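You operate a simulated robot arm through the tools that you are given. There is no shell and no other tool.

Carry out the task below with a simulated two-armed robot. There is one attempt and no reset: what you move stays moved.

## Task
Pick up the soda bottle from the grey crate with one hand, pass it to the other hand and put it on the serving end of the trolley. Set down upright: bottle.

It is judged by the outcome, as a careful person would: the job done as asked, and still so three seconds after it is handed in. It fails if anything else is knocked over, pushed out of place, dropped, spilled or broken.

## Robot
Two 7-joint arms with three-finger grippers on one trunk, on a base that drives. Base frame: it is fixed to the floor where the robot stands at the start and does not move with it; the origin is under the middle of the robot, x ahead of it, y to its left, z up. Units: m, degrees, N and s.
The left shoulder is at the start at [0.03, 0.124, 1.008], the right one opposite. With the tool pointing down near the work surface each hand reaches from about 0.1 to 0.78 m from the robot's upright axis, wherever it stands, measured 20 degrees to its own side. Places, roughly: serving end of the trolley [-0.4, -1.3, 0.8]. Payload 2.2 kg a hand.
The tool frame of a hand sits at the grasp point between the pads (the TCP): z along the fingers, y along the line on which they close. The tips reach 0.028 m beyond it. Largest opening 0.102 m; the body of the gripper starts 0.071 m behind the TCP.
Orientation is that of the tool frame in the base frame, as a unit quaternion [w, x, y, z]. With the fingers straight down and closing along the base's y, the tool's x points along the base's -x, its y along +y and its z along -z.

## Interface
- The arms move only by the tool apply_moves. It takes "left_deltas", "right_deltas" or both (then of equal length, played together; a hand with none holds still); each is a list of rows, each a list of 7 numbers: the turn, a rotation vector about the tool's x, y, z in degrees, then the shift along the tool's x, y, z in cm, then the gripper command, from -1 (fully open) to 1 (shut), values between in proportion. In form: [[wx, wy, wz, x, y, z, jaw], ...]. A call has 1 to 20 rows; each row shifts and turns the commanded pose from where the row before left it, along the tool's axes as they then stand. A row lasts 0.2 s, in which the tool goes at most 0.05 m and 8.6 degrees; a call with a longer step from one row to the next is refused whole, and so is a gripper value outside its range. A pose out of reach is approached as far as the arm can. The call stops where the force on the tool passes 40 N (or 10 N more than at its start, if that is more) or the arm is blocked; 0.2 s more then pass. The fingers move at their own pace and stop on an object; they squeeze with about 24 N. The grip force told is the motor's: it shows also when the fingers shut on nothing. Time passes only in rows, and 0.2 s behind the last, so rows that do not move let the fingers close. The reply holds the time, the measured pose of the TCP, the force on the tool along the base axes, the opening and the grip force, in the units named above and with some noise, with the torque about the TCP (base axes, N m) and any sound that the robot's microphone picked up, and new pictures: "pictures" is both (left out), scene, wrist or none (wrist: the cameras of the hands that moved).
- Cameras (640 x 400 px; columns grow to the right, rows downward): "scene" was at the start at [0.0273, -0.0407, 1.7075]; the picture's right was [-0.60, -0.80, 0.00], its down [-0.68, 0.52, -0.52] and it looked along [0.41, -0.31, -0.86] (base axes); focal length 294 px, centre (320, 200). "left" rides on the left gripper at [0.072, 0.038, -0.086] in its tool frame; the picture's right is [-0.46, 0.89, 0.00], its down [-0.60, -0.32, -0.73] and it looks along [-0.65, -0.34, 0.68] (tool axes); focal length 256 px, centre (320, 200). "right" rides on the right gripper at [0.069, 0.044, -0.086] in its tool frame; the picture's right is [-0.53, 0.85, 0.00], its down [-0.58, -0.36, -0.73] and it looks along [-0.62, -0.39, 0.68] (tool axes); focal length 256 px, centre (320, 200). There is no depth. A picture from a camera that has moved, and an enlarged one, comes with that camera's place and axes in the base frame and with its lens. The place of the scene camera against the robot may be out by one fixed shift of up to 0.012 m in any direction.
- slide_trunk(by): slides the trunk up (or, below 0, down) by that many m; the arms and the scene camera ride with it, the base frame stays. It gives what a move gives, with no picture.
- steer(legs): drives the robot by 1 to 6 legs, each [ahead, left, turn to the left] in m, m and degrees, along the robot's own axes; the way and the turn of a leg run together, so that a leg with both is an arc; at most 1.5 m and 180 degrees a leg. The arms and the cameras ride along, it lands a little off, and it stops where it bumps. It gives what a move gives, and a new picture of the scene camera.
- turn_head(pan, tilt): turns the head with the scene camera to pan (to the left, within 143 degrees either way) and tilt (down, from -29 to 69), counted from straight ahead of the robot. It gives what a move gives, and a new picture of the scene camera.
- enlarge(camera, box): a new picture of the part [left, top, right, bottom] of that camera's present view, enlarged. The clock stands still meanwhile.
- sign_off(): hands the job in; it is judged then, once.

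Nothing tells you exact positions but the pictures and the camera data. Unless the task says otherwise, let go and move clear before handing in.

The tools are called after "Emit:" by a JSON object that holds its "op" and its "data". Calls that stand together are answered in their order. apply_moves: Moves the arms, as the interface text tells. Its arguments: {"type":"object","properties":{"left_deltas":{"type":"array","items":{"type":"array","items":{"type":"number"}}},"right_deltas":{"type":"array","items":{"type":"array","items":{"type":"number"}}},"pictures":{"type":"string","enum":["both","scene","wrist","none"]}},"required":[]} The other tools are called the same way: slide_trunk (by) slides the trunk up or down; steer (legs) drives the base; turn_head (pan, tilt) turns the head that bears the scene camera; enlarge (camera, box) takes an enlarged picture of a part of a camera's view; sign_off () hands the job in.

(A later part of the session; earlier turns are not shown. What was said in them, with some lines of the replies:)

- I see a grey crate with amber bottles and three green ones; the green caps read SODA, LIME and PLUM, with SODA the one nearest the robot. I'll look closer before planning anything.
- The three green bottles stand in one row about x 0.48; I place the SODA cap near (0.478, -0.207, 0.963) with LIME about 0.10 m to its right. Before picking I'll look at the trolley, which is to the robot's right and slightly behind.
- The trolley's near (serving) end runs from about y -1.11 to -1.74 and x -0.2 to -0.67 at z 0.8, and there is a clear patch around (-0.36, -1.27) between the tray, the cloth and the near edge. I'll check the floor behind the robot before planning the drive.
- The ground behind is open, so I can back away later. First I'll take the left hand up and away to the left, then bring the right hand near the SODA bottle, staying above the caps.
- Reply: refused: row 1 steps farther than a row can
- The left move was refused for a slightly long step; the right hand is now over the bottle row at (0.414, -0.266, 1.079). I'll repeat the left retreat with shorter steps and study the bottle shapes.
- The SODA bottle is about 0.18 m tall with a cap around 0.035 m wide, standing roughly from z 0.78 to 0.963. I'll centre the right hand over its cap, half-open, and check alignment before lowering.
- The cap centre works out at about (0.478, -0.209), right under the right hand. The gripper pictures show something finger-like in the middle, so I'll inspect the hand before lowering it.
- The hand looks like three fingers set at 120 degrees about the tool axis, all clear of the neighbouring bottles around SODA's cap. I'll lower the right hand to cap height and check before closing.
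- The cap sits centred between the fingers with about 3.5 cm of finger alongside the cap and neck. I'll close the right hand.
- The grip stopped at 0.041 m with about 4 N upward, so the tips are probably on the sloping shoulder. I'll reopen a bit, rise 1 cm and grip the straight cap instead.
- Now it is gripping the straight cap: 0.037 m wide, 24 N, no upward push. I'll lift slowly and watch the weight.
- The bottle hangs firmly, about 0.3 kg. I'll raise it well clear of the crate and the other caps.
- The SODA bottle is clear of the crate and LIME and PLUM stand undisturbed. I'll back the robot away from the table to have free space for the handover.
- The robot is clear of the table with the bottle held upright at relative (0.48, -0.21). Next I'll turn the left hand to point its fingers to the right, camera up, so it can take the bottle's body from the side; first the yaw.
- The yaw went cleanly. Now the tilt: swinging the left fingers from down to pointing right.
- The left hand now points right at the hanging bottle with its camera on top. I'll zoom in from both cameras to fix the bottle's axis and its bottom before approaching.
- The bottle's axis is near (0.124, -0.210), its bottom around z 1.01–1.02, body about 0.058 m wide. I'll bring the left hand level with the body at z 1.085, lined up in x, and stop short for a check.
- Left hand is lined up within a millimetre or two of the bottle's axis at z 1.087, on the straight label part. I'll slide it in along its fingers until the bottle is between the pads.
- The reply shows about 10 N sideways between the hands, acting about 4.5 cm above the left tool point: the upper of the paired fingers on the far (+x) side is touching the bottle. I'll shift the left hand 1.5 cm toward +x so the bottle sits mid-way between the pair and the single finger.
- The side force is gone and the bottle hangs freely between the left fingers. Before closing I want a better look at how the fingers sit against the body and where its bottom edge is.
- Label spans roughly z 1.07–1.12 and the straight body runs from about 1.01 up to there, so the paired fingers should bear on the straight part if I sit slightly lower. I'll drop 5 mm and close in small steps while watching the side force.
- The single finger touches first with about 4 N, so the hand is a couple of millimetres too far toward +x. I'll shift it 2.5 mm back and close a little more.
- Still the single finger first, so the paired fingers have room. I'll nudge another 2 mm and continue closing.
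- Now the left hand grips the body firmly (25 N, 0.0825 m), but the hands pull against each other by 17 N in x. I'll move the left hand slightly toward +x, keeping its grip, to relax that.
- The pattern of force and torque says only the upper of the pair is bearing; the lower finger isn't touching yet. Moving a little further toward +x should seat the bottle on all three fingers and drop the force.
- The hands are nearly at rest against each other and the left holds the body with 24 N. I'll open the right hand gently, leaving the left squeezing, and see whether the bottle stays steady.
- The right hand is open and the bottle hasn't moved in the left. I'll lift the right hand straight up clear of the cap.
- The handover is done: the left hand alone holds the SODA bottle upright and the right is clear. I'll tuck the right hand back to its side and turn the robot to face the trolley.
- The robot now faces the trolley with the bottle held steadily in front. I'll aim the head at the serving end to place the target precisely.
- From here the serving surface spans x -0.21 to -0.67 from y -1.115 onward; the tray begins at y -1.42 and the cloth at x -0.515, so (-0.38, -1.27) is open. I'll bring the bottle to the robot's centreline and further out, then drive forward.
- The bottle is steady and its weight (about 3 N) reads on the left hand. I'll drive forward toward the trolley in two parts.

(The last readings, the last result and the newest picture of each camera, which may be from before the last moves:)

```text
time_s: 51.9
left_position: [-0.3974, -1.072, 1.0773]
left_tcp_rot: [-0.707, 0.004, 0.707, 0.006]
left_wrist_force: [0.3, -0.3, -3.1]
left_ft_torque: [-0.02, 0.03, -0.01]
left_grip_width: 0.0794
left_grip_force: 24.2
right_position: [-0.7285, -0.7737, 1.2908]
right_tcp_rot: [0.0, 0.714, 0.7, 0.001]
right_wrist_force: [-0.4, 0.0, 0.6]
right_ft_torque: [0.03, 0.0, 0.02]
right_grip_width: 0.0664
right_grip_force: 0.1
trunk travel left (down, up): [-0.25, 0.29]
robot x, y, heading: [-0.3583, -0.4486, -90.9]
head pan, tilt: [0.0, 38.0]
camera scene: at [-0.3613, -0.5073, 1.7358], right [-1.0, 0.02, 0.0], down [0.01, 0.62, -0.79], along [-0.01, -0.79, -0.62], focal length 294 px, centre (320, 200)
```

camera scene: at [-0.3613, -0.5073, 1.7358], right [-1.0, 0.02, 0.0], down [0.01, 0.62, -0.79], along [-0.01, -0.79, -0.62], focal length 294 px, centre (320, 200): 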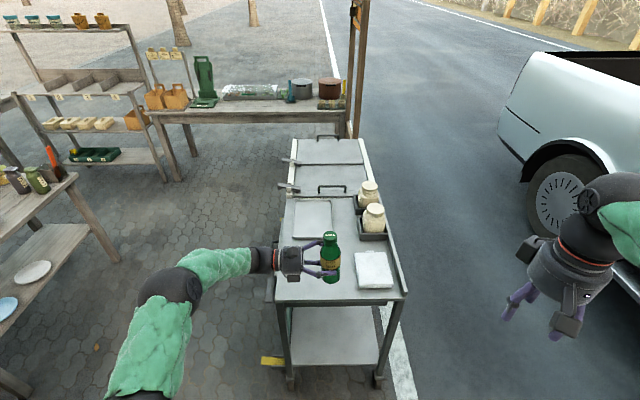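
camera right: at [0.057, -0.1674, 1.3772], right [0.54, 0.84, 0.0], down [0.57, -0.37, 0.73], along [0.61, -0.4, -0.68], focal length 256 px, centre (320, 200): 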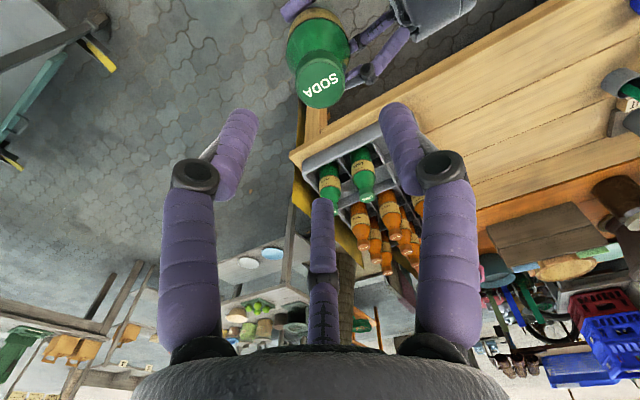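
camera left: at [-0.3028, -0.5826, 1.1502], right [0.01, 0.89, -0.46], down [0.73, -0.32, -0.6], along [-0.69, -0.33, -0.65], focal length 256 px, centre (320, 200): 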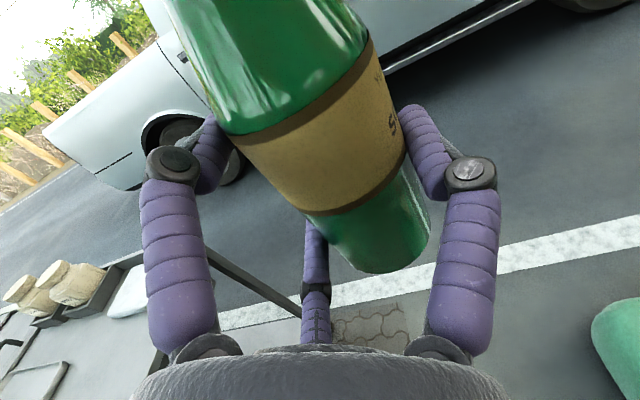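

Clear so far. I'll tilt the head down to check the clearance between the base and the trolley before the last stretch.

Emit:
{"op": "turn_head", "data": {"pan": 0, "tilt": 66}}

```text
time_s: 52.8
left_position: [-0.3984, -1.0716, 1.0769]
left_tcp_rot: [-0.707, 0.004, 0.707, 0.006]
left_wrist_force: [-0.3, 0.3, -4.1]
left_ft_torque: [-0.04, -0.05, -0.02]
left_grip_width: 0.0797
left_grip_force: 24.4
right_position: [-0.7287, -0.7741, 1.2902]
right_tcp_rot: [0.0, 0.713, 0.701, 0.0]
right_wrist_force: [-0.7, 0.6, -0.2]
right_ft_torque: [-0.02, -0.04, -0.01]
right_grip_width: 0.0664
right_grip_force: 0.0
trunk travel left (down, up): [-0.25, 0.29]
robot x, y, heading: [-0.362, -0.4508, -91.0]
head pan, tilt: [0.0, 66.0]
camera scene: at [-0.3608, -0.4796, 1.6996], right [-1.0, 0.02, 0.0], down [0.02, 0.91, -0.41], along [-0.01, -0.41, -0.91], focal length 294 px, centre (320, 200)
```

scene: 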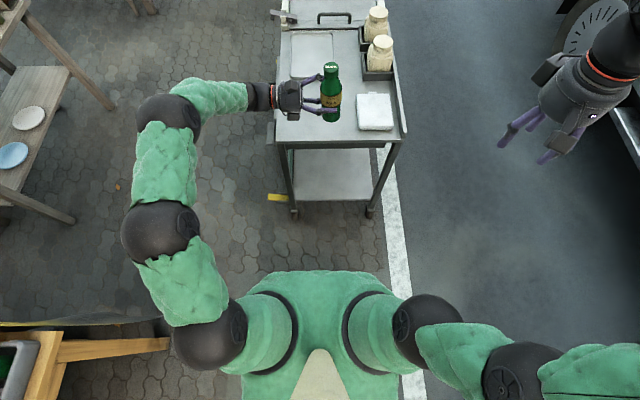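

The base stays within about 0.34 m of its axis, so another 0.2 m leaves over 0.1 m to the trolley. Driving the last stretch.

Emit:
{"op": "steer", "data": {"legs": [[0.2, 0, 0]]}}

Emit:
{"op": "turn_head", "data": {"pan": 0, "tilt": 50}}

Emit:
{"op": "enlarge", "data": {"camera": "scene", "box": [230, 100, 430, 300]}}

```text
time_s: 54.4
left_position: [-0.3992, -1.2696, 1.0767]
left_tcp_rot: [-0.707, 0.004, 0.707, 0.005]
left_wrist_force: [-0.2, 0.8, -3.5]
left_ft_torque: [-0.03, 0.02, 0.0]
left_grip_width: 0.0791
left_grip_force: 23.5
right_position: [-0.7314, -0.9737, 1.2914]
right_tcp_rot: [-0.001, 0.713, 0.702, 0.001]
right_wrist_force: [0.1, -0.4, -0.4]
right_ft_torque: [0.01, -0.04, -0.02]
right_grip_width: 0.0662
right_grip_force: 0.1
trunk travel left (down, up): [-0.25, 0.29]
robot x, y, heading: [-0.3675, -0.648, -90.8]
head pan, tilt: [0.0, 66.0]
camera scene: at [-0.3638, -0.6783, 1.6995], right [-1.0, 0.01, 0.0], down [0.01, 0.91, -0.41], along [-0.01, -0.41, -0.91], focal length 294 px, centre (320, 200)
```

scene: 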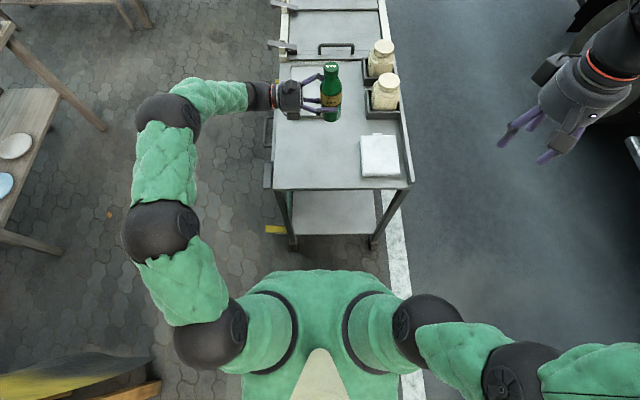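

```text
time_s: 55.2
left_position: [-0.3987, -1.2688, 1.0765]
left_tcp_rot: [0.707, -0.004, -0.707, -0.004]
left_wrist_force: [0.0, 0.4, -2.5]
left_ft_torque: [-0.04, -0.02, 0.0]
left_grip_width: 0.0792
left_grip_force: 24.0
right_position: [-0.7305, -0.9714, 1.2915]
right_tcp_rot: [-0.001, 0.712, 0.702, 0.0]
right_wrist_force: [0.7, 0.1, -0.3]
right_ft_torque: [0.03, 0.01, -0.01]
right_grip_width: 0.0664
right_grip_force: 0.0
trunk travel left (down, up): [-0.25, 0.29]
robot x, y, heading: [-0.3677, -0.6481, -90.9]
head pan, tilt: [0.0, 50.0]
camera scene: at [-0.364, -0.6939, 1.7186], right [-1.0, 0.01, 0.0], down [0.01, 0.77, -0.64], along [-0.01, -0.64, -0.77], focal length 294 px, centre (320, 200)
```

scene: 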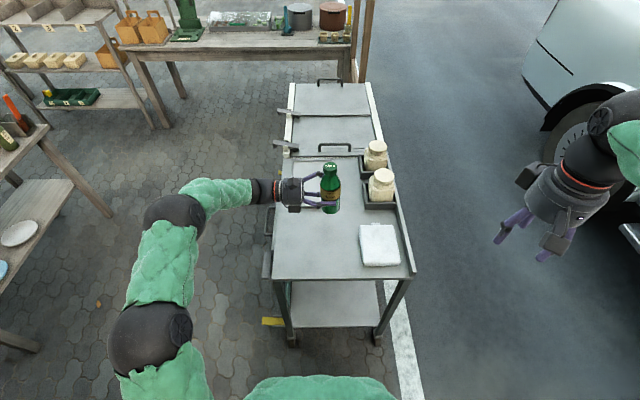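

```text
2.00 times, centred on (330, 200) of scene
camera zoom: at [-0.364, -0.6939, 1.7186], right [-1.0, 0.01, 0.0], down [0.01, 0.77, -0.64], along [-0.01, -0.64, -0.77], focal length 587 px, centre (300, 200)
```

zoom: 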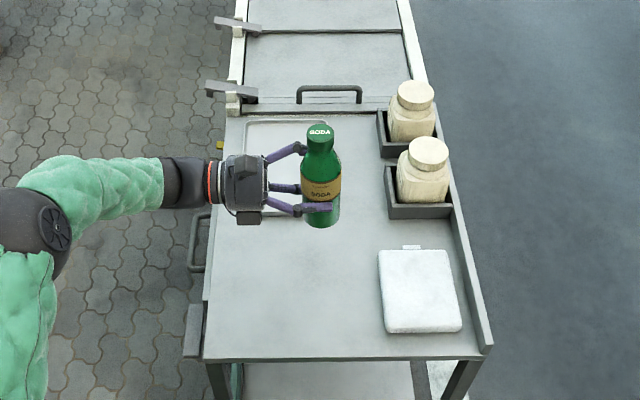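

The bottle is over the clear patch, about 0.21 m above the surface. Before lowering I'll inspect the underside of the left hand, as a box on the gripper body could come near the trolley top.

Emit:
{"op": "enlarge", "data": {"camera": "scene", "box": [245, 145, 375, 235]}}

Emit:
{"op": "apply_moves", "data": {"left_deltas": [[0, 0, 0, -1, 0, 0, 1], [0, 0, 0, -2, 0, 0, 1], [0, 0, 0, -2, 0, 0, 1], [0, 0, 0, -2, 0, 0, 1], [0, 0, 0, -2, 0, 0, 1], [0, 0, 0, -2, 0, 0, 1], [0, 0, 0, -1, 0, 0, 1], [0, 0, 0, 0, 0, 0, 1]], "pictures": "both"}}

Emit:
{"op": "enlarge", "data": {"camera": "scene", "box": [245, 145, 375, 235]}}

```text
4.44 times, centred on (310, 190) of scene
camera zoom: at [-0.364, -0.6939, 1.7186], right [-1.0, 0.01, 0.0], down [0.01, 0.77, -0.64], along [-0.01, -0.64, -0.77], focal length 1305 px, centre (364, 244)
```

zoom: 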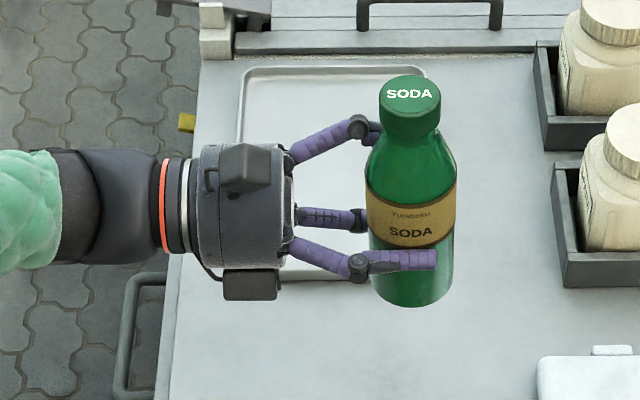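

```text
time_s: 57.0
left_position: [-0.3992, -1.2695, 0.9569]
left_tcp_rot: [0.707, -0.004, -0.707, -0.004]
left_wrist_force: [0.1, -1.4, -2.9]
left_ft_torque: [-0.06, -0.03, 0.01]
left_grip_width: 0.0787
left_grip_force: 24.1
right_position: [-0.7307, -0.9725, 1.2922]
right_tcp_rot: [0.0, 0.712, 0.702, 0.0]
right_wrist_force: [0.2, 0.1, 0.2]
right_ft_torque: [-0.01, 0.01, -0.02]
right_grip_width: 0.0663
right_grip_force: 0.1
trunk travel left (down, up): [-0.25, 0.29]
robot x, y, heading: [-0.3657, -0.6456, -90.8]
head pan, tilt: [0.0, 50.0]
camera scene: at [-0.3641, -0.6942, 1.7187], right [-1.0, 0.01, 0.0], down [0.01, 0.77, -0.64], along [-0.01, -0.64, -0.77], focal length 294 px, centre (320, 200)
camera left: at [-0.3137, -1.2306, 1.03], right [0.01, 0.89, -0.46], down [0.73, -0.32, -0.6], along [-0.69, -0.33, -0.65], focal length 256 px, centre (320, 200)
```

scene: 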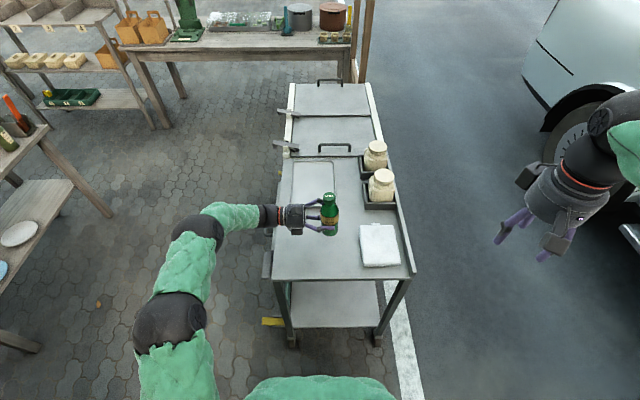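
left: 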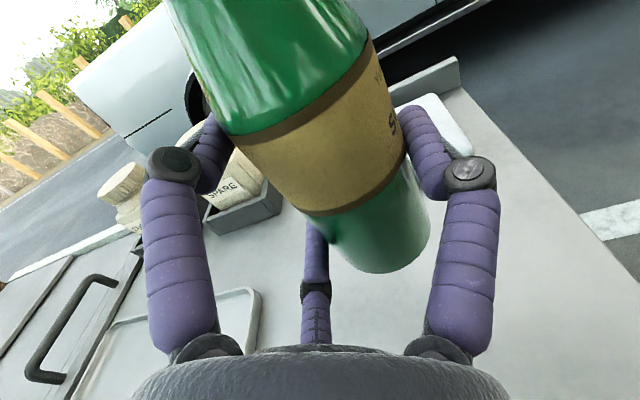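

```text
4.44 times, centred on (310, 190) of scene
camera zoom: at [-0.3641, -0.6942, 1.7187], right [-1.0, 0.01, 0.0], down [0.01, 0.77, -0.64], along [-0.01, -0.64, -0.77], focal length 1305 px, centre (364, 244)
```

zoom: 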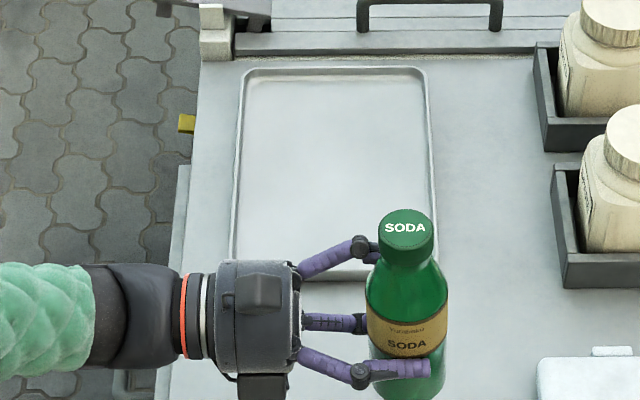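

The bottle's bottom sits about 6.5 cm below the left tool point, so contact is expected near tool height 0.865. I'll lower to just above that, then creep down watching force and torque to tell bottle contact from hand contact.

Emit:
{"op": "apply_moves", "data": {"left_deltas": [[0, 0, 0, -1.5, 0, 0, 1], [0, 0, 0, -1.5, 0, 0, 1], [0, 0, 0, -1.5, 0, 0, 1], [0, 0, 0, -1.5, 0, 0, 1], [0, 0, 0, -1.0, 0, 0, 1], [0, 0, 0, 0, 0, 0, 1]], "pictures": "both"}}

Emit:
{"op": "enlarge", "data": {"camera": "scene", "box": [245, 170, 375, 260]}}

Emit:
{"op": "enlarge", "data": {"camera": "left", "box": [200, 100, 560, 350]}}

```text
time_s: 58.4
left_position: [-0.4005, -1.2703, 0.8871]
left_tcp_rot: [0.707, -0.004, -0.707, -0.004]
left_wrist_force: [-0.4, 0.6, -3.6]
left_ft_torque: [-0.05, -0.07, 0.0]
left_grip_width: 0.079
left_grip_force: 24.8
right_position: [-0.7312, -0.9729, 1.2906]
right_tcp_rot: [0.0, 0.712, 0.702, 0.0]
right_wrist_force: [-0.1, -0.2, -0.1]
right_ft_torque: [0.01, -0.03, 0.0]
right_grip_width: 0.0665
right_grip_force: 0.0
trunk travel left (down, up): [-0.25, 0.29]
robot x, y, heading: [-0.3662, -0.6476, -90.4]
head pan, tilt: [0.0, 50.0]
camera scene: at [-0.3641, -0.6941, 1.7187], right [-1.0, 0.01, 0.0], down [0.01, 0.77, -0.64], along [-0.01, -0.64, -0.77], focal length 294 px, centre (320, 200)
camera left: at [-0.3138, -1.2308, 0.9608], right [0.01, 0.89, -0.46], down [0.73, -0.32, -0.6], along [-0.69, -0.33, -0.65], focal length 256 px, centre (320, 200)
```

scene: 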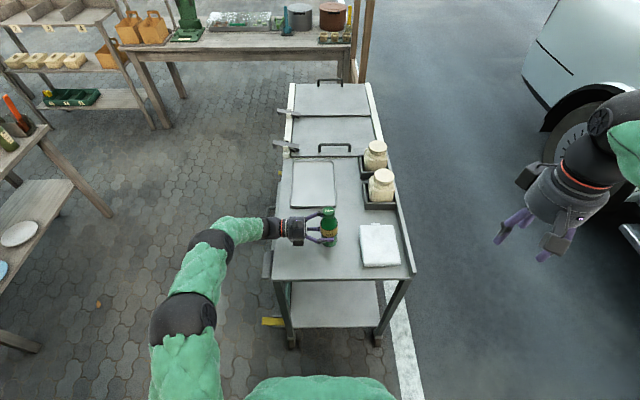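
left: 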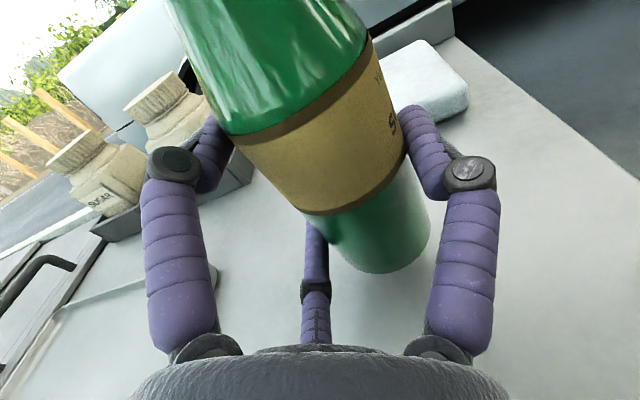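

```text
4.44 times, centred on (310, 215) of scene
camera zoom: at [-0.3641, -0.6941, 1.7187], right [-1.0, 0.01, 0.0], down [0.01, 0.77, -0.64], along [-0.01, -0.64, -0.77], focal length 1305 px, centre (364, 133)
```

zoom: 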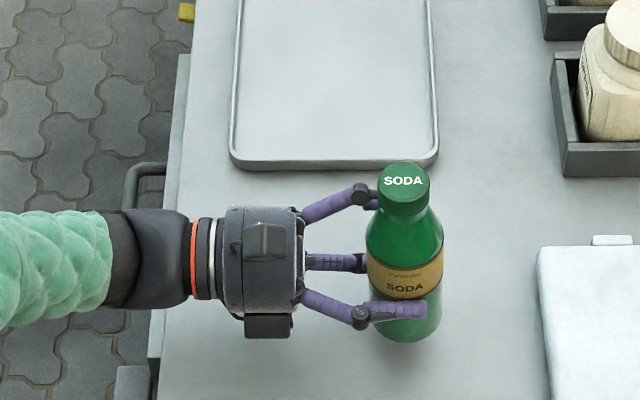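

```text
1.60 times, centred on (380, 225) of left
camera zoom: at [-0.3138, -1.2308, 0.9608], right [0.01, 0.89, -0.46], down [0.73, -0.32, -0.6], along [-0.69, -0.33, -0.65], focal length 410 px, centre (224, 160)
```

zoom: 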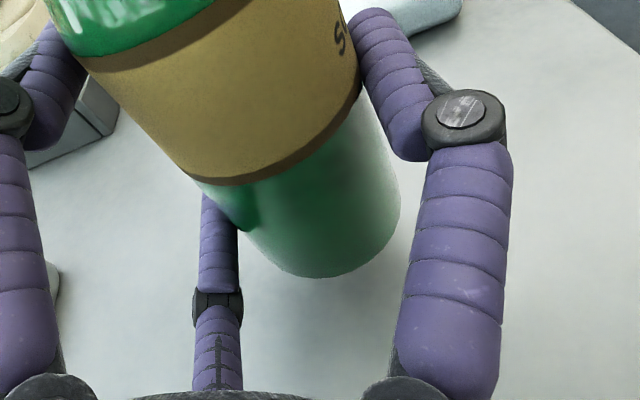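

It hovers a little above the surface with a faint shadow under it. Creeping down now in small steps.

Emit:
{"op": "apply_moves", "data": {"left_deltas": [[0, 0, 0, -0.4, 0, 0, 1], [0, 0, 0, -0.4, 0, 0, 1], [0, 0, 0, 0, 0, 0, 1]], "pictures": "none"}}

Emit:
{"op": "apply_moves", "data": {"left_deltas": [[0, 0, 0, -0.3, 0, 0, 1], [0, 0, 0, -0.2, 0, 0, 1], [0, 0, 0, 0, 0, 0, 1]], "pictures": "none"}}

```text
time_s: 59.2
left_position: [-0.4005, -1.2679, 0.8799]
left_tcp_rot: [0.707, -0.004, -0.707, -0.004]
left_wrist_force: [0.3, 0.5, -3.5]
left_ft_torque: [-0.07, -0.03, 0.03]
left_grip_width: 0.0791
left_grip_force: 24.1
right_position: [-0.73, -0.9724, 1.292]
right_tcp_rot: [0.0, 0.712, 0.702, 0.0]
right_wrist_force: [-0.6, -0.6, -0.4]
right_ft_torque: [0.01, -0.01, 0.01]
right_grip_width: 0.0663
right_grip_force: 0.2
trunk travel left (down, up): [-0.25, 0.29]
robot x, y, heading: [-0.3628, -0.6449, -90.8]
head pan, tilt: [0.0, 50.0]
```

```text
time_s: 60.0
left_position: [-0.3988, -1.269, 0.8755]
left_tcp_rot: [-0.707, 0.004, 0.707, 0.005]
left_wrist_force: [0.3, 0.3, -3.4]
left_ft_torque: [-0.06, -0.07, -0.01]
left_grip_width: 0.0791
left_grip_force: 24.2
right_position: [-0.731, -0.9714, 1.2901]
right_tcp_rot: [-0.001, 0.712, 0.702, 0.0]
right_wrist_force: [-0.3, 0.4, -0.4]
right_ft_torque: [-0.04, -0.03, 0.01]
right_grip_width: 0.0663
right_grip_force: 0.0
trunk travel left (down, up): [-0.25, 0.29]
robot x, y, heading: [-0.3661, -0.6464, -90.4]
head pan, tilt: [0.0, 50.0]
```

No contact yet at tool height 0.8755. I'll go on in 2 mm steps.

Emit:
{"op": "apply_moves", "data": {"left_deltas": [[0, 0, 0, -0.2, 0, 0, 1], [0, 0, 0, -0.2, 0, 0, 1], [0, 0, 0, 0, 0, 0, 1]], "pictures": "none"}}

Emit:
{"op": "apply_moves", "data": {"left_deltas": [[0, 0, 0, -0.2, 0, 0, 1], [0, 0, 0, 0, 0, 0, 1]], "pictures": "none"}}

```text
time_s: 60.8
left_position: [-0.399, -1.2682, 0.8702]
left_tcp_rot: [0.707, -0.003, -0.707, -0.003]
left_wrist_force: [0.2, -0.2, -2.8]
left_ft_torque: [-0.02, -0.01, -0.02]
left_grip_width: 0.0791
left_grip_force: 23.6
right_position: [-0.7311, -0.9723, 1.2905]
right_tcp_rot: [-0.001, 0.712, 0.702, 0.0]
right_wrist_force: [-0.3, 0.4, -0.5]
right_ft_torque: [0.02, 0.01, 0.01]
right_grip_width: 0.0664
right_grip_force: 0.1
trunk travel left (down, up): [-0.25, 0.29]
robot x, y, heading: [-0.3647, -0.6479, -90.5]
head pan, tilt: [0.0, 50.0]
```

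```text
time_s: 61.4
left_position: [-0.4, -1.2684, 0.8681]
left_tcp_rot: [-0.707, 0.003, 0.707, 0.003]
left_wrist_force: [0.1, 0.2, -3.9]
left_ft_torque: [-0.03, -0.03, -0.01]
left_grip_width: 0.0792
left_grip_force: 24.5
right_position: [-0.7305, -0.9723, 1.2906]
right_tcp_rot: [-0.001, 0.712, 0.702, -0.001]
right_wrist_force: [0.0, -0.2, 0.9]
right_ft_torque: [0.02, 0.0, 0.01]
right_grip_width: 0.0665
right_grip_force: 0.0
trunk travel left (down, up): [-0.25, 0.29]
robot x, y, heading: [-0.3666, -0.6449, -90.7]
head pan, tilt: [0.0, 50.0]
```

Emit:
{"op": "enlarge", "data": {"camera": "scene", "box": [265, 190, 355, 260]}}

Emit:
{"op": "enlarge", "data": {"camera": "left", "box": [280, 160, 480, 320]}}

```text
5.71 times, centred on (310, 225) of scene
camera zoom: at [-0.364, -0.6942, 1.7187], right [-1.0, 0.01, 0.0], down [0.01, 0.77, -0.64], along [-0.01, -0.64, -0.77], focal length 1678 px, centre (377, 57)
```

zoom: 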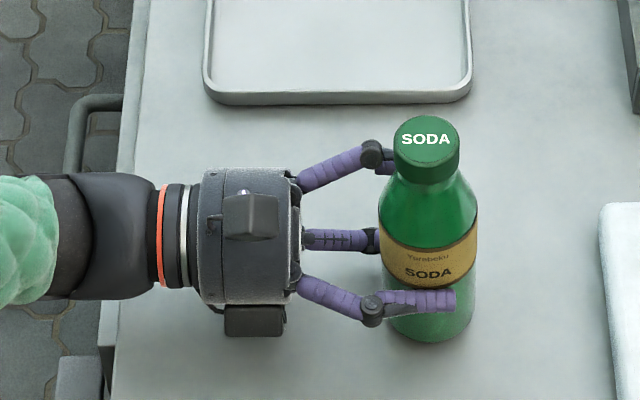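

```text
2.50 times, centred on (380, 240) of left
camera zoom: at [-0.3137, -1.231, 0.9417], right [0.01, 0.89, -0.46], down [0.73, -0.32, -0.6], along [-0.69, -0.33, -0.65], focal length 640 px, centre (170, 100)
```

zoom: 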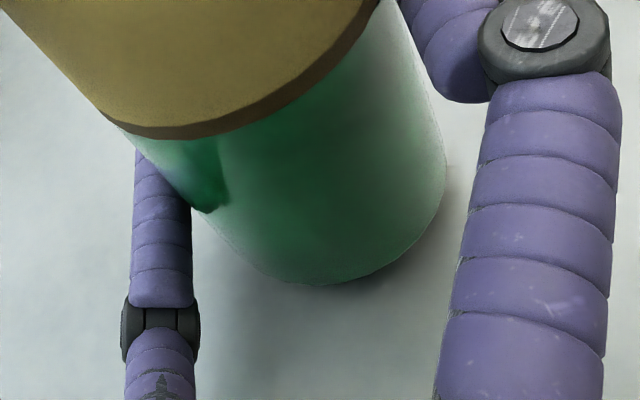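

The shadow is closing in beneath the bottle but there is still no contact. Continuing in 2 mm steps.

Emit:
{"op": "apply_moves", "data": {"left_deltas": [[0, 0, 0, -0.2, 0, 0, 1], [0, 0, 0, 0, 0, 0, 1]], "pictures": "none"}}

Emit:
{"op": "apply_moves", "data": {"left_deltas": [[0, 0, 0, -0.2, 0, 0, 1], [0, 0, 0, 0, 0, 0, 1]], "pictures": "none"}}

```text
time_s: 62.0
left_position: [-0.3997, -1.2689, 0.8664]
left_tcp_rot: [-0.707, 0.004, 0.707, 0.004]
left_wrist_force: [-0.3, 0.3, -3.2]
left_ft_torque: [-0.01, 0.02, 0.02]
left_grip_width: 0.079
left_grip_force: 24.0
right_position: [-0.7316, -0.9718, 1.2903]
right_tcp_rot: [0.0, 0.711, 0.703, -0.001]
right_wrist_force: [-0.4, 0.0, 0.1]
right_ft_torque: [-0.02, 0.02, 0.0]
right_grip_width: 0.0664
right_grip_force: 0.1
trunk travel left (down, up): [-0.25, 0.29]
robot x, y, heading: [-0.3648, -0.6497, -90.9]
head pan, tilt: [0.0, 50.0]
```

```text
time_s: 62.6
left_position: [-0.3987, -1.269, 0.8647]
left_tcp_rot: [-0.707, 0.004, 0.707, 0.003]
left_wrist_force: [-0.6, -0.5, -1.0]
left_ft_torque: [0.01, -0.02, -0.04]
left_grip_width: 0.079
left_grip_force: 24.0
right_position: [-0.7311, -0.973, 1.2909]
right_tcp_rot: [0.0, 0.712, 0.702, 0.0]
right_wrist_force: [0.5, -0.1, 0.5]
right_ft_torque: [-0.01, -0.03, 0.02]
right_grip_width: 0.0661
right_grip_force: 0.1
trunk travel left (down, up): [-0.25, 0.29]
robot x, y, heading: [-0.366, -0.6478, -90.6]
head pan, tilt: [0.0, 50.0]
```

The load just dropped from about -3.3 N to -1.0 N with no torque, so the bottle's base is starting to touch. One more millimetre to confirm.

Emit:
{"op": "apply_moves", "data": {"left_deltas": [[0, 0, 0, -0.1, 0, 0, 1], [0, 0, 0, 0, 0, 0, 1]], "pictures": "none"}}

```text
time_s: 63.2
left_position: [-0.3985, -1.2684, 0.8645]
left_tcp_rot: [0.707, -0.004, -0.707, -0.003]
left_wrist_force: [-4.3, -1.0, 11.0]
left_ft_torque: [0.04, 0.05, 0.02]
left_grip_width: 0.0792
left_grip_force: 23.7
right_position: [-0.7309, -0.9722, 1.2908]
right_tcp_rot: [0.0, 0.712, 0.702, 0.0]
right_wrist_force: [0.8, -0.1, -0.9]
right_ft_torque: [0.0, 0.0, -0.01]
right_grip_width: 0.0662
right_grip_force: 0.0
trunk travel left (down, up): [-0.25, 0.29]
robot x, y, heading: [-0.3639, -0.6494, -91.0]
head pan, tilt: [0.0, 50.0]
```

Now +11 N upward with almost no torque: the bottle stands on the trolley top. I'll ease the hand up half a millimetre to relax the preload, then open the fingers slowly and only part way.

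Emit:
{"op": "apply_moves", "data": {"left_deltas": [[0, 0, 0, 0.05, 0, 0, 1], [0, 0, 0, 0, 0, 0, 0], [0, 0, 0, 0, 0, 0, -0.4], [0, 0, 0, 0, 0, 0, -0.55], [0, 0, 0, 0, 0, 0, -0.62], [0, 0, 0, 0, 0, 0, -0.7], [0, 0, 0, 0, 0, 0, -0.8], [0, 0, 0, 0, 0, 0, -0.8]], "pictures": "both"}}

Emit:
{"op": "enlarge", "data": {"camera": "scene", "box": [265, 190, 355, 260]}}

Emit:
{"op": "enlarge", "data": {"camera": "left", "box": [160, 0, 540, 300]}}

```text
time_s: 65.0
left_position: [-0.3988, -1.2674, 0.8627]
left_tcp_rot: [-0.707, 0.003, 0.707, 0.003]
left_wrist_force: [0.0, 0.5, 0.7]
left_ft_torque: [-0.03, 0.02, 0.01]
left_grip_width: 0.0919
left_grip_force: 0.1
right_position: [-0.7312, -0.9713, 1.2914]
right_tcp_rot: [-0.001, 0.712, 0.702, 0.0]
right_wrist_force: [0.0, 0.3, -0.3]
right_ft_torque: [0.0, 0.04, -0.01]
right_grip_width: 0.0662
right_grip_force: 0.1
trunk travel left (down, up): [-0.25, 0.29]
robot x, y, heading: [-0.3658, -0.6462, -90.7]
head pan, tilt: [0.0, 50.0]
camera scene: at [-0.364, -0.6939, 1.7187], right [-1.0, 0.01, 0.0], down [0.01, 0.77, -0.64], along [-0.01, -0.64, -0.77], focal length 294 px, centre (320, 200)
camera left: at [-0.3132, -1.2306, 0.9359], right [0.01, 0.89, -0.46], down [0.73, -0.32, -0.6], along [-0.69, -0.33, -0.65], focal length 256 px, centre (320, 200)
```

scene: 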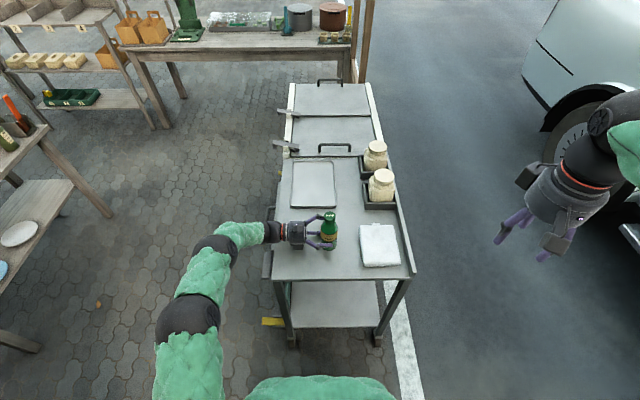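
left: 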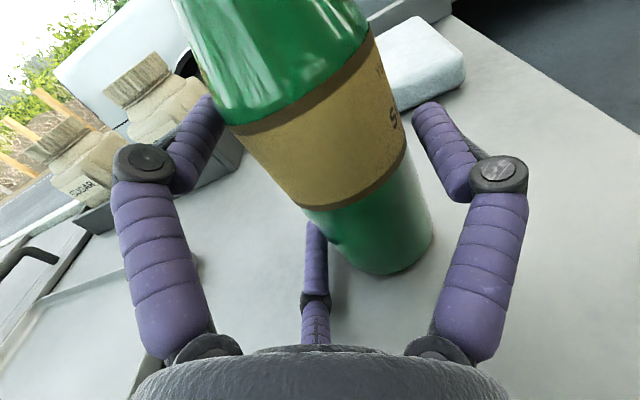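

```text
5.71 times, centred on (310, 225) of scene
camera zoom: at [-0.364, -0.6939, 1.7187], right [-1.0, 0.01, 0.0], down [0.01, 0.77, -0.64], along [-0.01, -0.64, -0.77], focal length 1678 px, centre (377, 57)
```

zoom: 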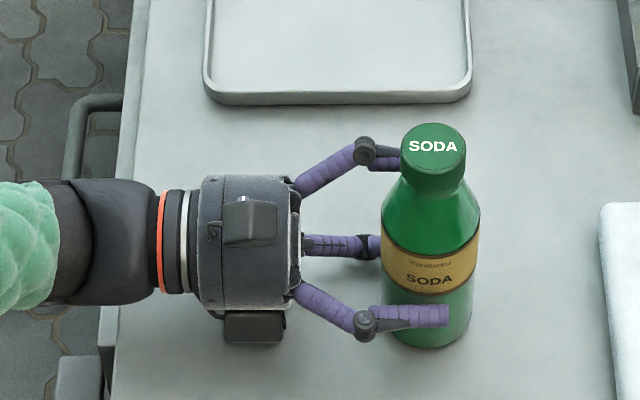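

```text
1.33 times, centred on (350, 150) of left
camera zoom: at [-0.3132, -1.2306, 0.9359], right [0.01, 0.89, -0.46], down [0.73, -0.32, -0.6], along [-0.69, -0.33, -0.65], focal length 341 px, centre (280, 267)
```

zoom: 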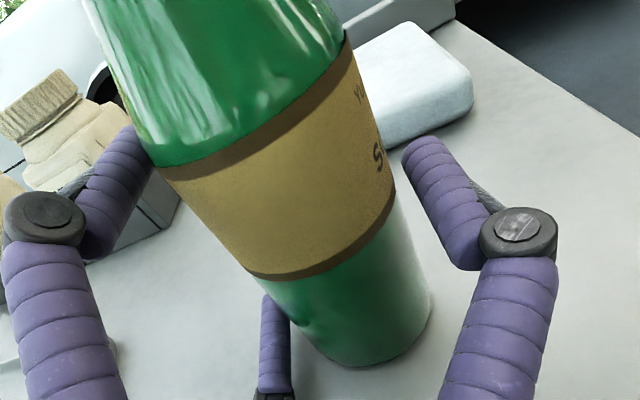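

The bottle stands free and upright on the trolley. I'll centre the fingers around it by 1.5 mm and slide the hand straight back.

Emit:
{"op": "apply_moves", "data": {"left_deltas": [[0, 0, 0, 0, -0.15, 0, -0.8], [0, 0, 0, 0, 0, -0.7, -0.8], [0, 0, 0, 0, 0, -0.8, -0.8], [0, 0, 0, 0, 0, 0, -0.8]], "pictures": "both"}}

Emit:
{"op": "enlarge", "data": {"camera": "scene", "box": [265, 190, 355, 260]}}

```text
time_s: 66.0
left_position: [-0.383, -1.2692, 0.8642]
left_tcp_rot: [-0.707, 0.002, 0.707, 0.003]
left_wrist_force: [0.2, -0.4, 0.7]
left_ft_torque: [-0.01, -0.02, 0.04]
left_grip_width: 0.0918
left_grip_force: 0.0
right_position: [-0.7303, -0.9723, 1.2918]
right_tcp_rot: [0.0, 0.712, 0.702, 0.0]
right_wrist_force: [0.2, 0.0, 0.2]
right_ft_torque: [0.0, -0.01, 0.01]
right_grip_width: 0.0662
right_grip_force: 0.1
trunk travel left (down, up): [-0.25, 0.29]
robot x, y, heading: [-0.367, -0.65, -90.8]
head pan, tilt: [0.0, 50.0]
camera scene: at [-0.3641, -0.6939, 1.7187], right [-1.0, 0.01, 0.0], down [0.01, 0.77, -0.64], along [-0.01, -0.64, -0.77], focal length 294 px, centre (320, 200)
camera left: at [-0.298, -1.2317, 0.9374], right [0.01, 0.89, -0.46], down [0.73, -0.32, -0.6], along [-0.69, -0.33, -0.65], focal length 256 px, centre (320, 200)
```

scene: 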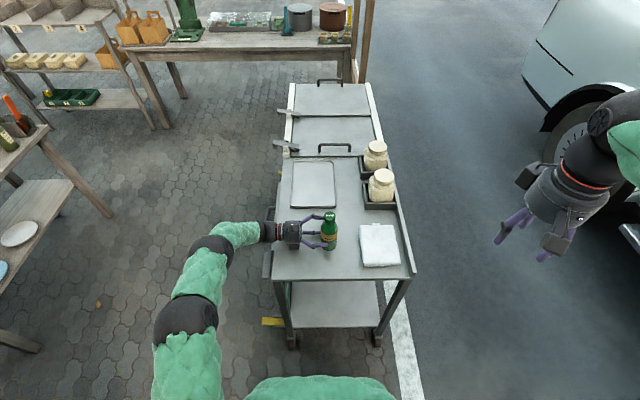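
left: 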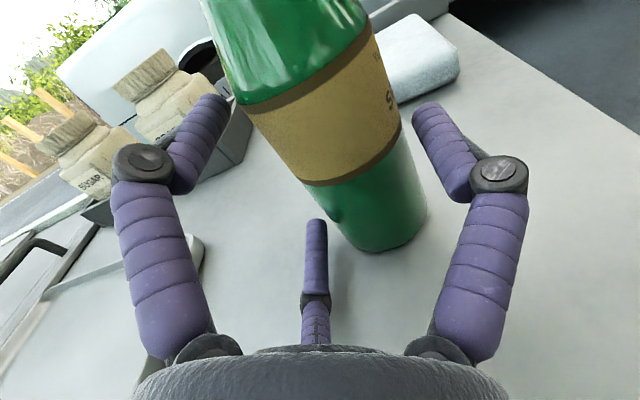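

```text
5.71 times, centred on (310, 225) of scene
camera zoom: at [-0.3641, -0.6939, 1.7187], right [-1.0, 0.01, 0.0], down [0.01, 0.77, -0.64], along [-0.01, -0.64, -0.77], focal length 1678 px, centre (377, 57)
```

zoom: 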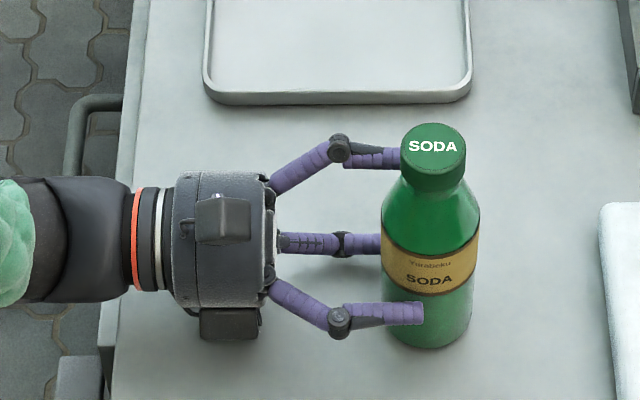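

The bottle didn't move as the fingers slid back. I'll withdraw fully and then raise the hand clear.

Emit:
{"op": "apply_moves", "data": {"left_deltas": [[0, 0, 0, 0, 0, -1.5, -0.8], [0, 0, 0, 0, 0, -2, -0.8], [0, 0, 0, 0, 0, -2.5, -0.8], [0, 0, 0, 0, 0, -2.5, -0.8], [0, 0, 0, 0, 0, -2.5, -0.8], [0, 0, 0, 2, 0, -1.5, -0.8], [0, 0, 0, 4, 0, 0, -0.8], [0, 0, 0, 4, 0, 0, -0.8], [0, 0, 0, 4, 0, 0, -0.8], [0, 0, 0, 0, 0, 0, -0.8]], "pictures": "both"}}

Emit:
{"op": "enlarge", "data": {"camera": "scene", "box": [245, 130, 425, 290]}}

```text
time_s: 68.2
left_position: [-0.2553, -1.273, 1.0022]
left_tcp_rot: [0.707, -0.004, -0.707, -0.005]
left_wrist_force: [0.2, 1.1, -0.3]
left_ft_torque: [-0.06, 0.0, -0.02]
left_grip_width: 0.0919
left_grip_force: 0.0
right_position: [-0.7306, -0.9725, 1.2917]
right_tcp_rot: [-0.002, 0.712, 0.702, 0.0]
right_wrist_force: [0.8, -1.3, 0.4]
right_ft_torque: [0.01, 0.0, -0.03]
right_grip_width: 0.0663
right_grip_force: 0.1
trunk travel left (down, up): [-0.25, 0.29]
robot x, y, heading: [-0.3687, -0.6483, -90.9]
head pan, tilt: [0.0, 50.0]
camera scene: at [-0.3637, -0.6945, 1.7187], right [-1.0, 0.01, 0.0], down [0.01, 0.77, -0.64], along [-0.01, -0.64, -0.77], focal length 294 px, centre (320, 200)
camera left: at [-0.1709, -1.2349, 1.0752], right [0.01, 0.89, -0.46], down [0.73, -0.32, -0.6], along [-0.69, -0.33, -0.65], focal length 256 px, centre (320, 200)
```

scene: 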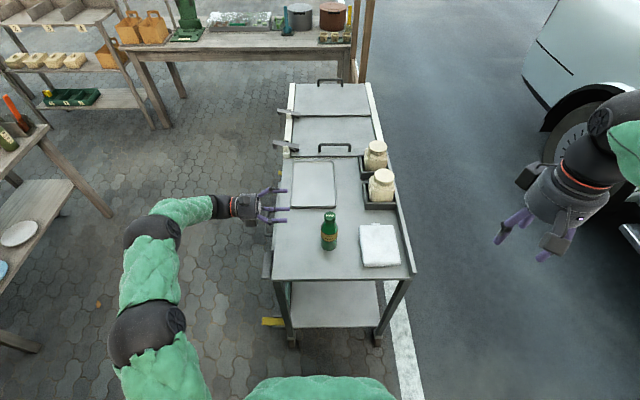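
left: 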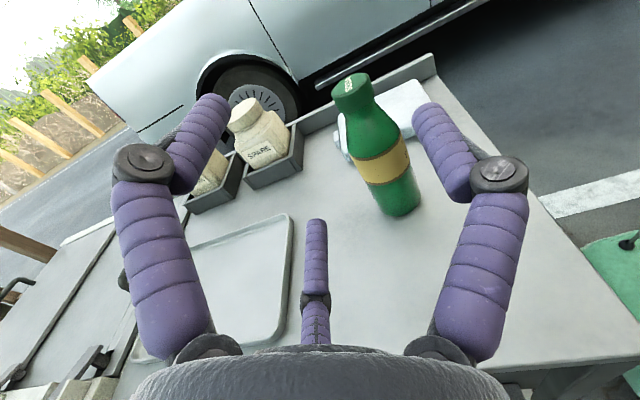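

```text
2.50 times, centred on (335, 210) of scene
camera zoom: at [-0.3637, -0.6945, 1.7187], right [-1.0, 0.01, 0.0], down [0.01, 0.77, -0.64], along [-0.01, -0.64, -0.77], focal length 734 px, centre (282, 175)
```

zoom: 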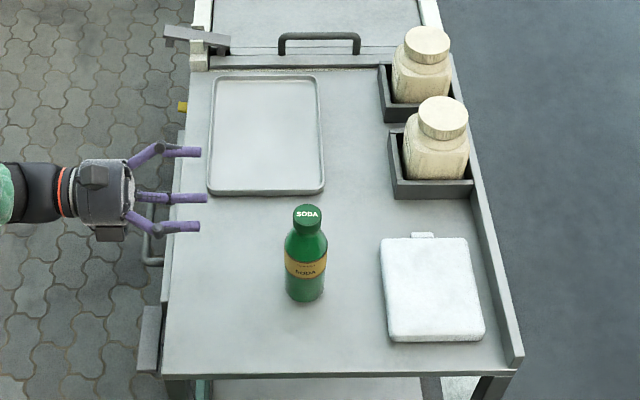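

The SODA bottle stands upright and alone on the serving end, with the tray, jars and cloth untouched and both hands clear. Earlier views showed the rest of the crate undisturbed, so I'm handing the job in.

Emit:
{"op": "sign_off", "data": {}}

```text
The job is handed in.
```

The SODA bottle is standing upright on the serving end of the trolley, at about (-0.40, -1.26), and the job is handed in. The right hand picked it from the crate by its cap. The left hand then took it by the body in mid-air and set it down.

- **Final state:** The last picture shows the bottle free-standing, with both hands clear. The tray, jars and cloth are still in place. After the lift, the other bottles in the crate were still standing.
- **Contact during the handover:** One of the left fingers touched the bottle and pushed it sideways with about 10 N, and closing the left grip brought this to about 17 N. I eased both off before the right hand let go, and the bottle did not slip.
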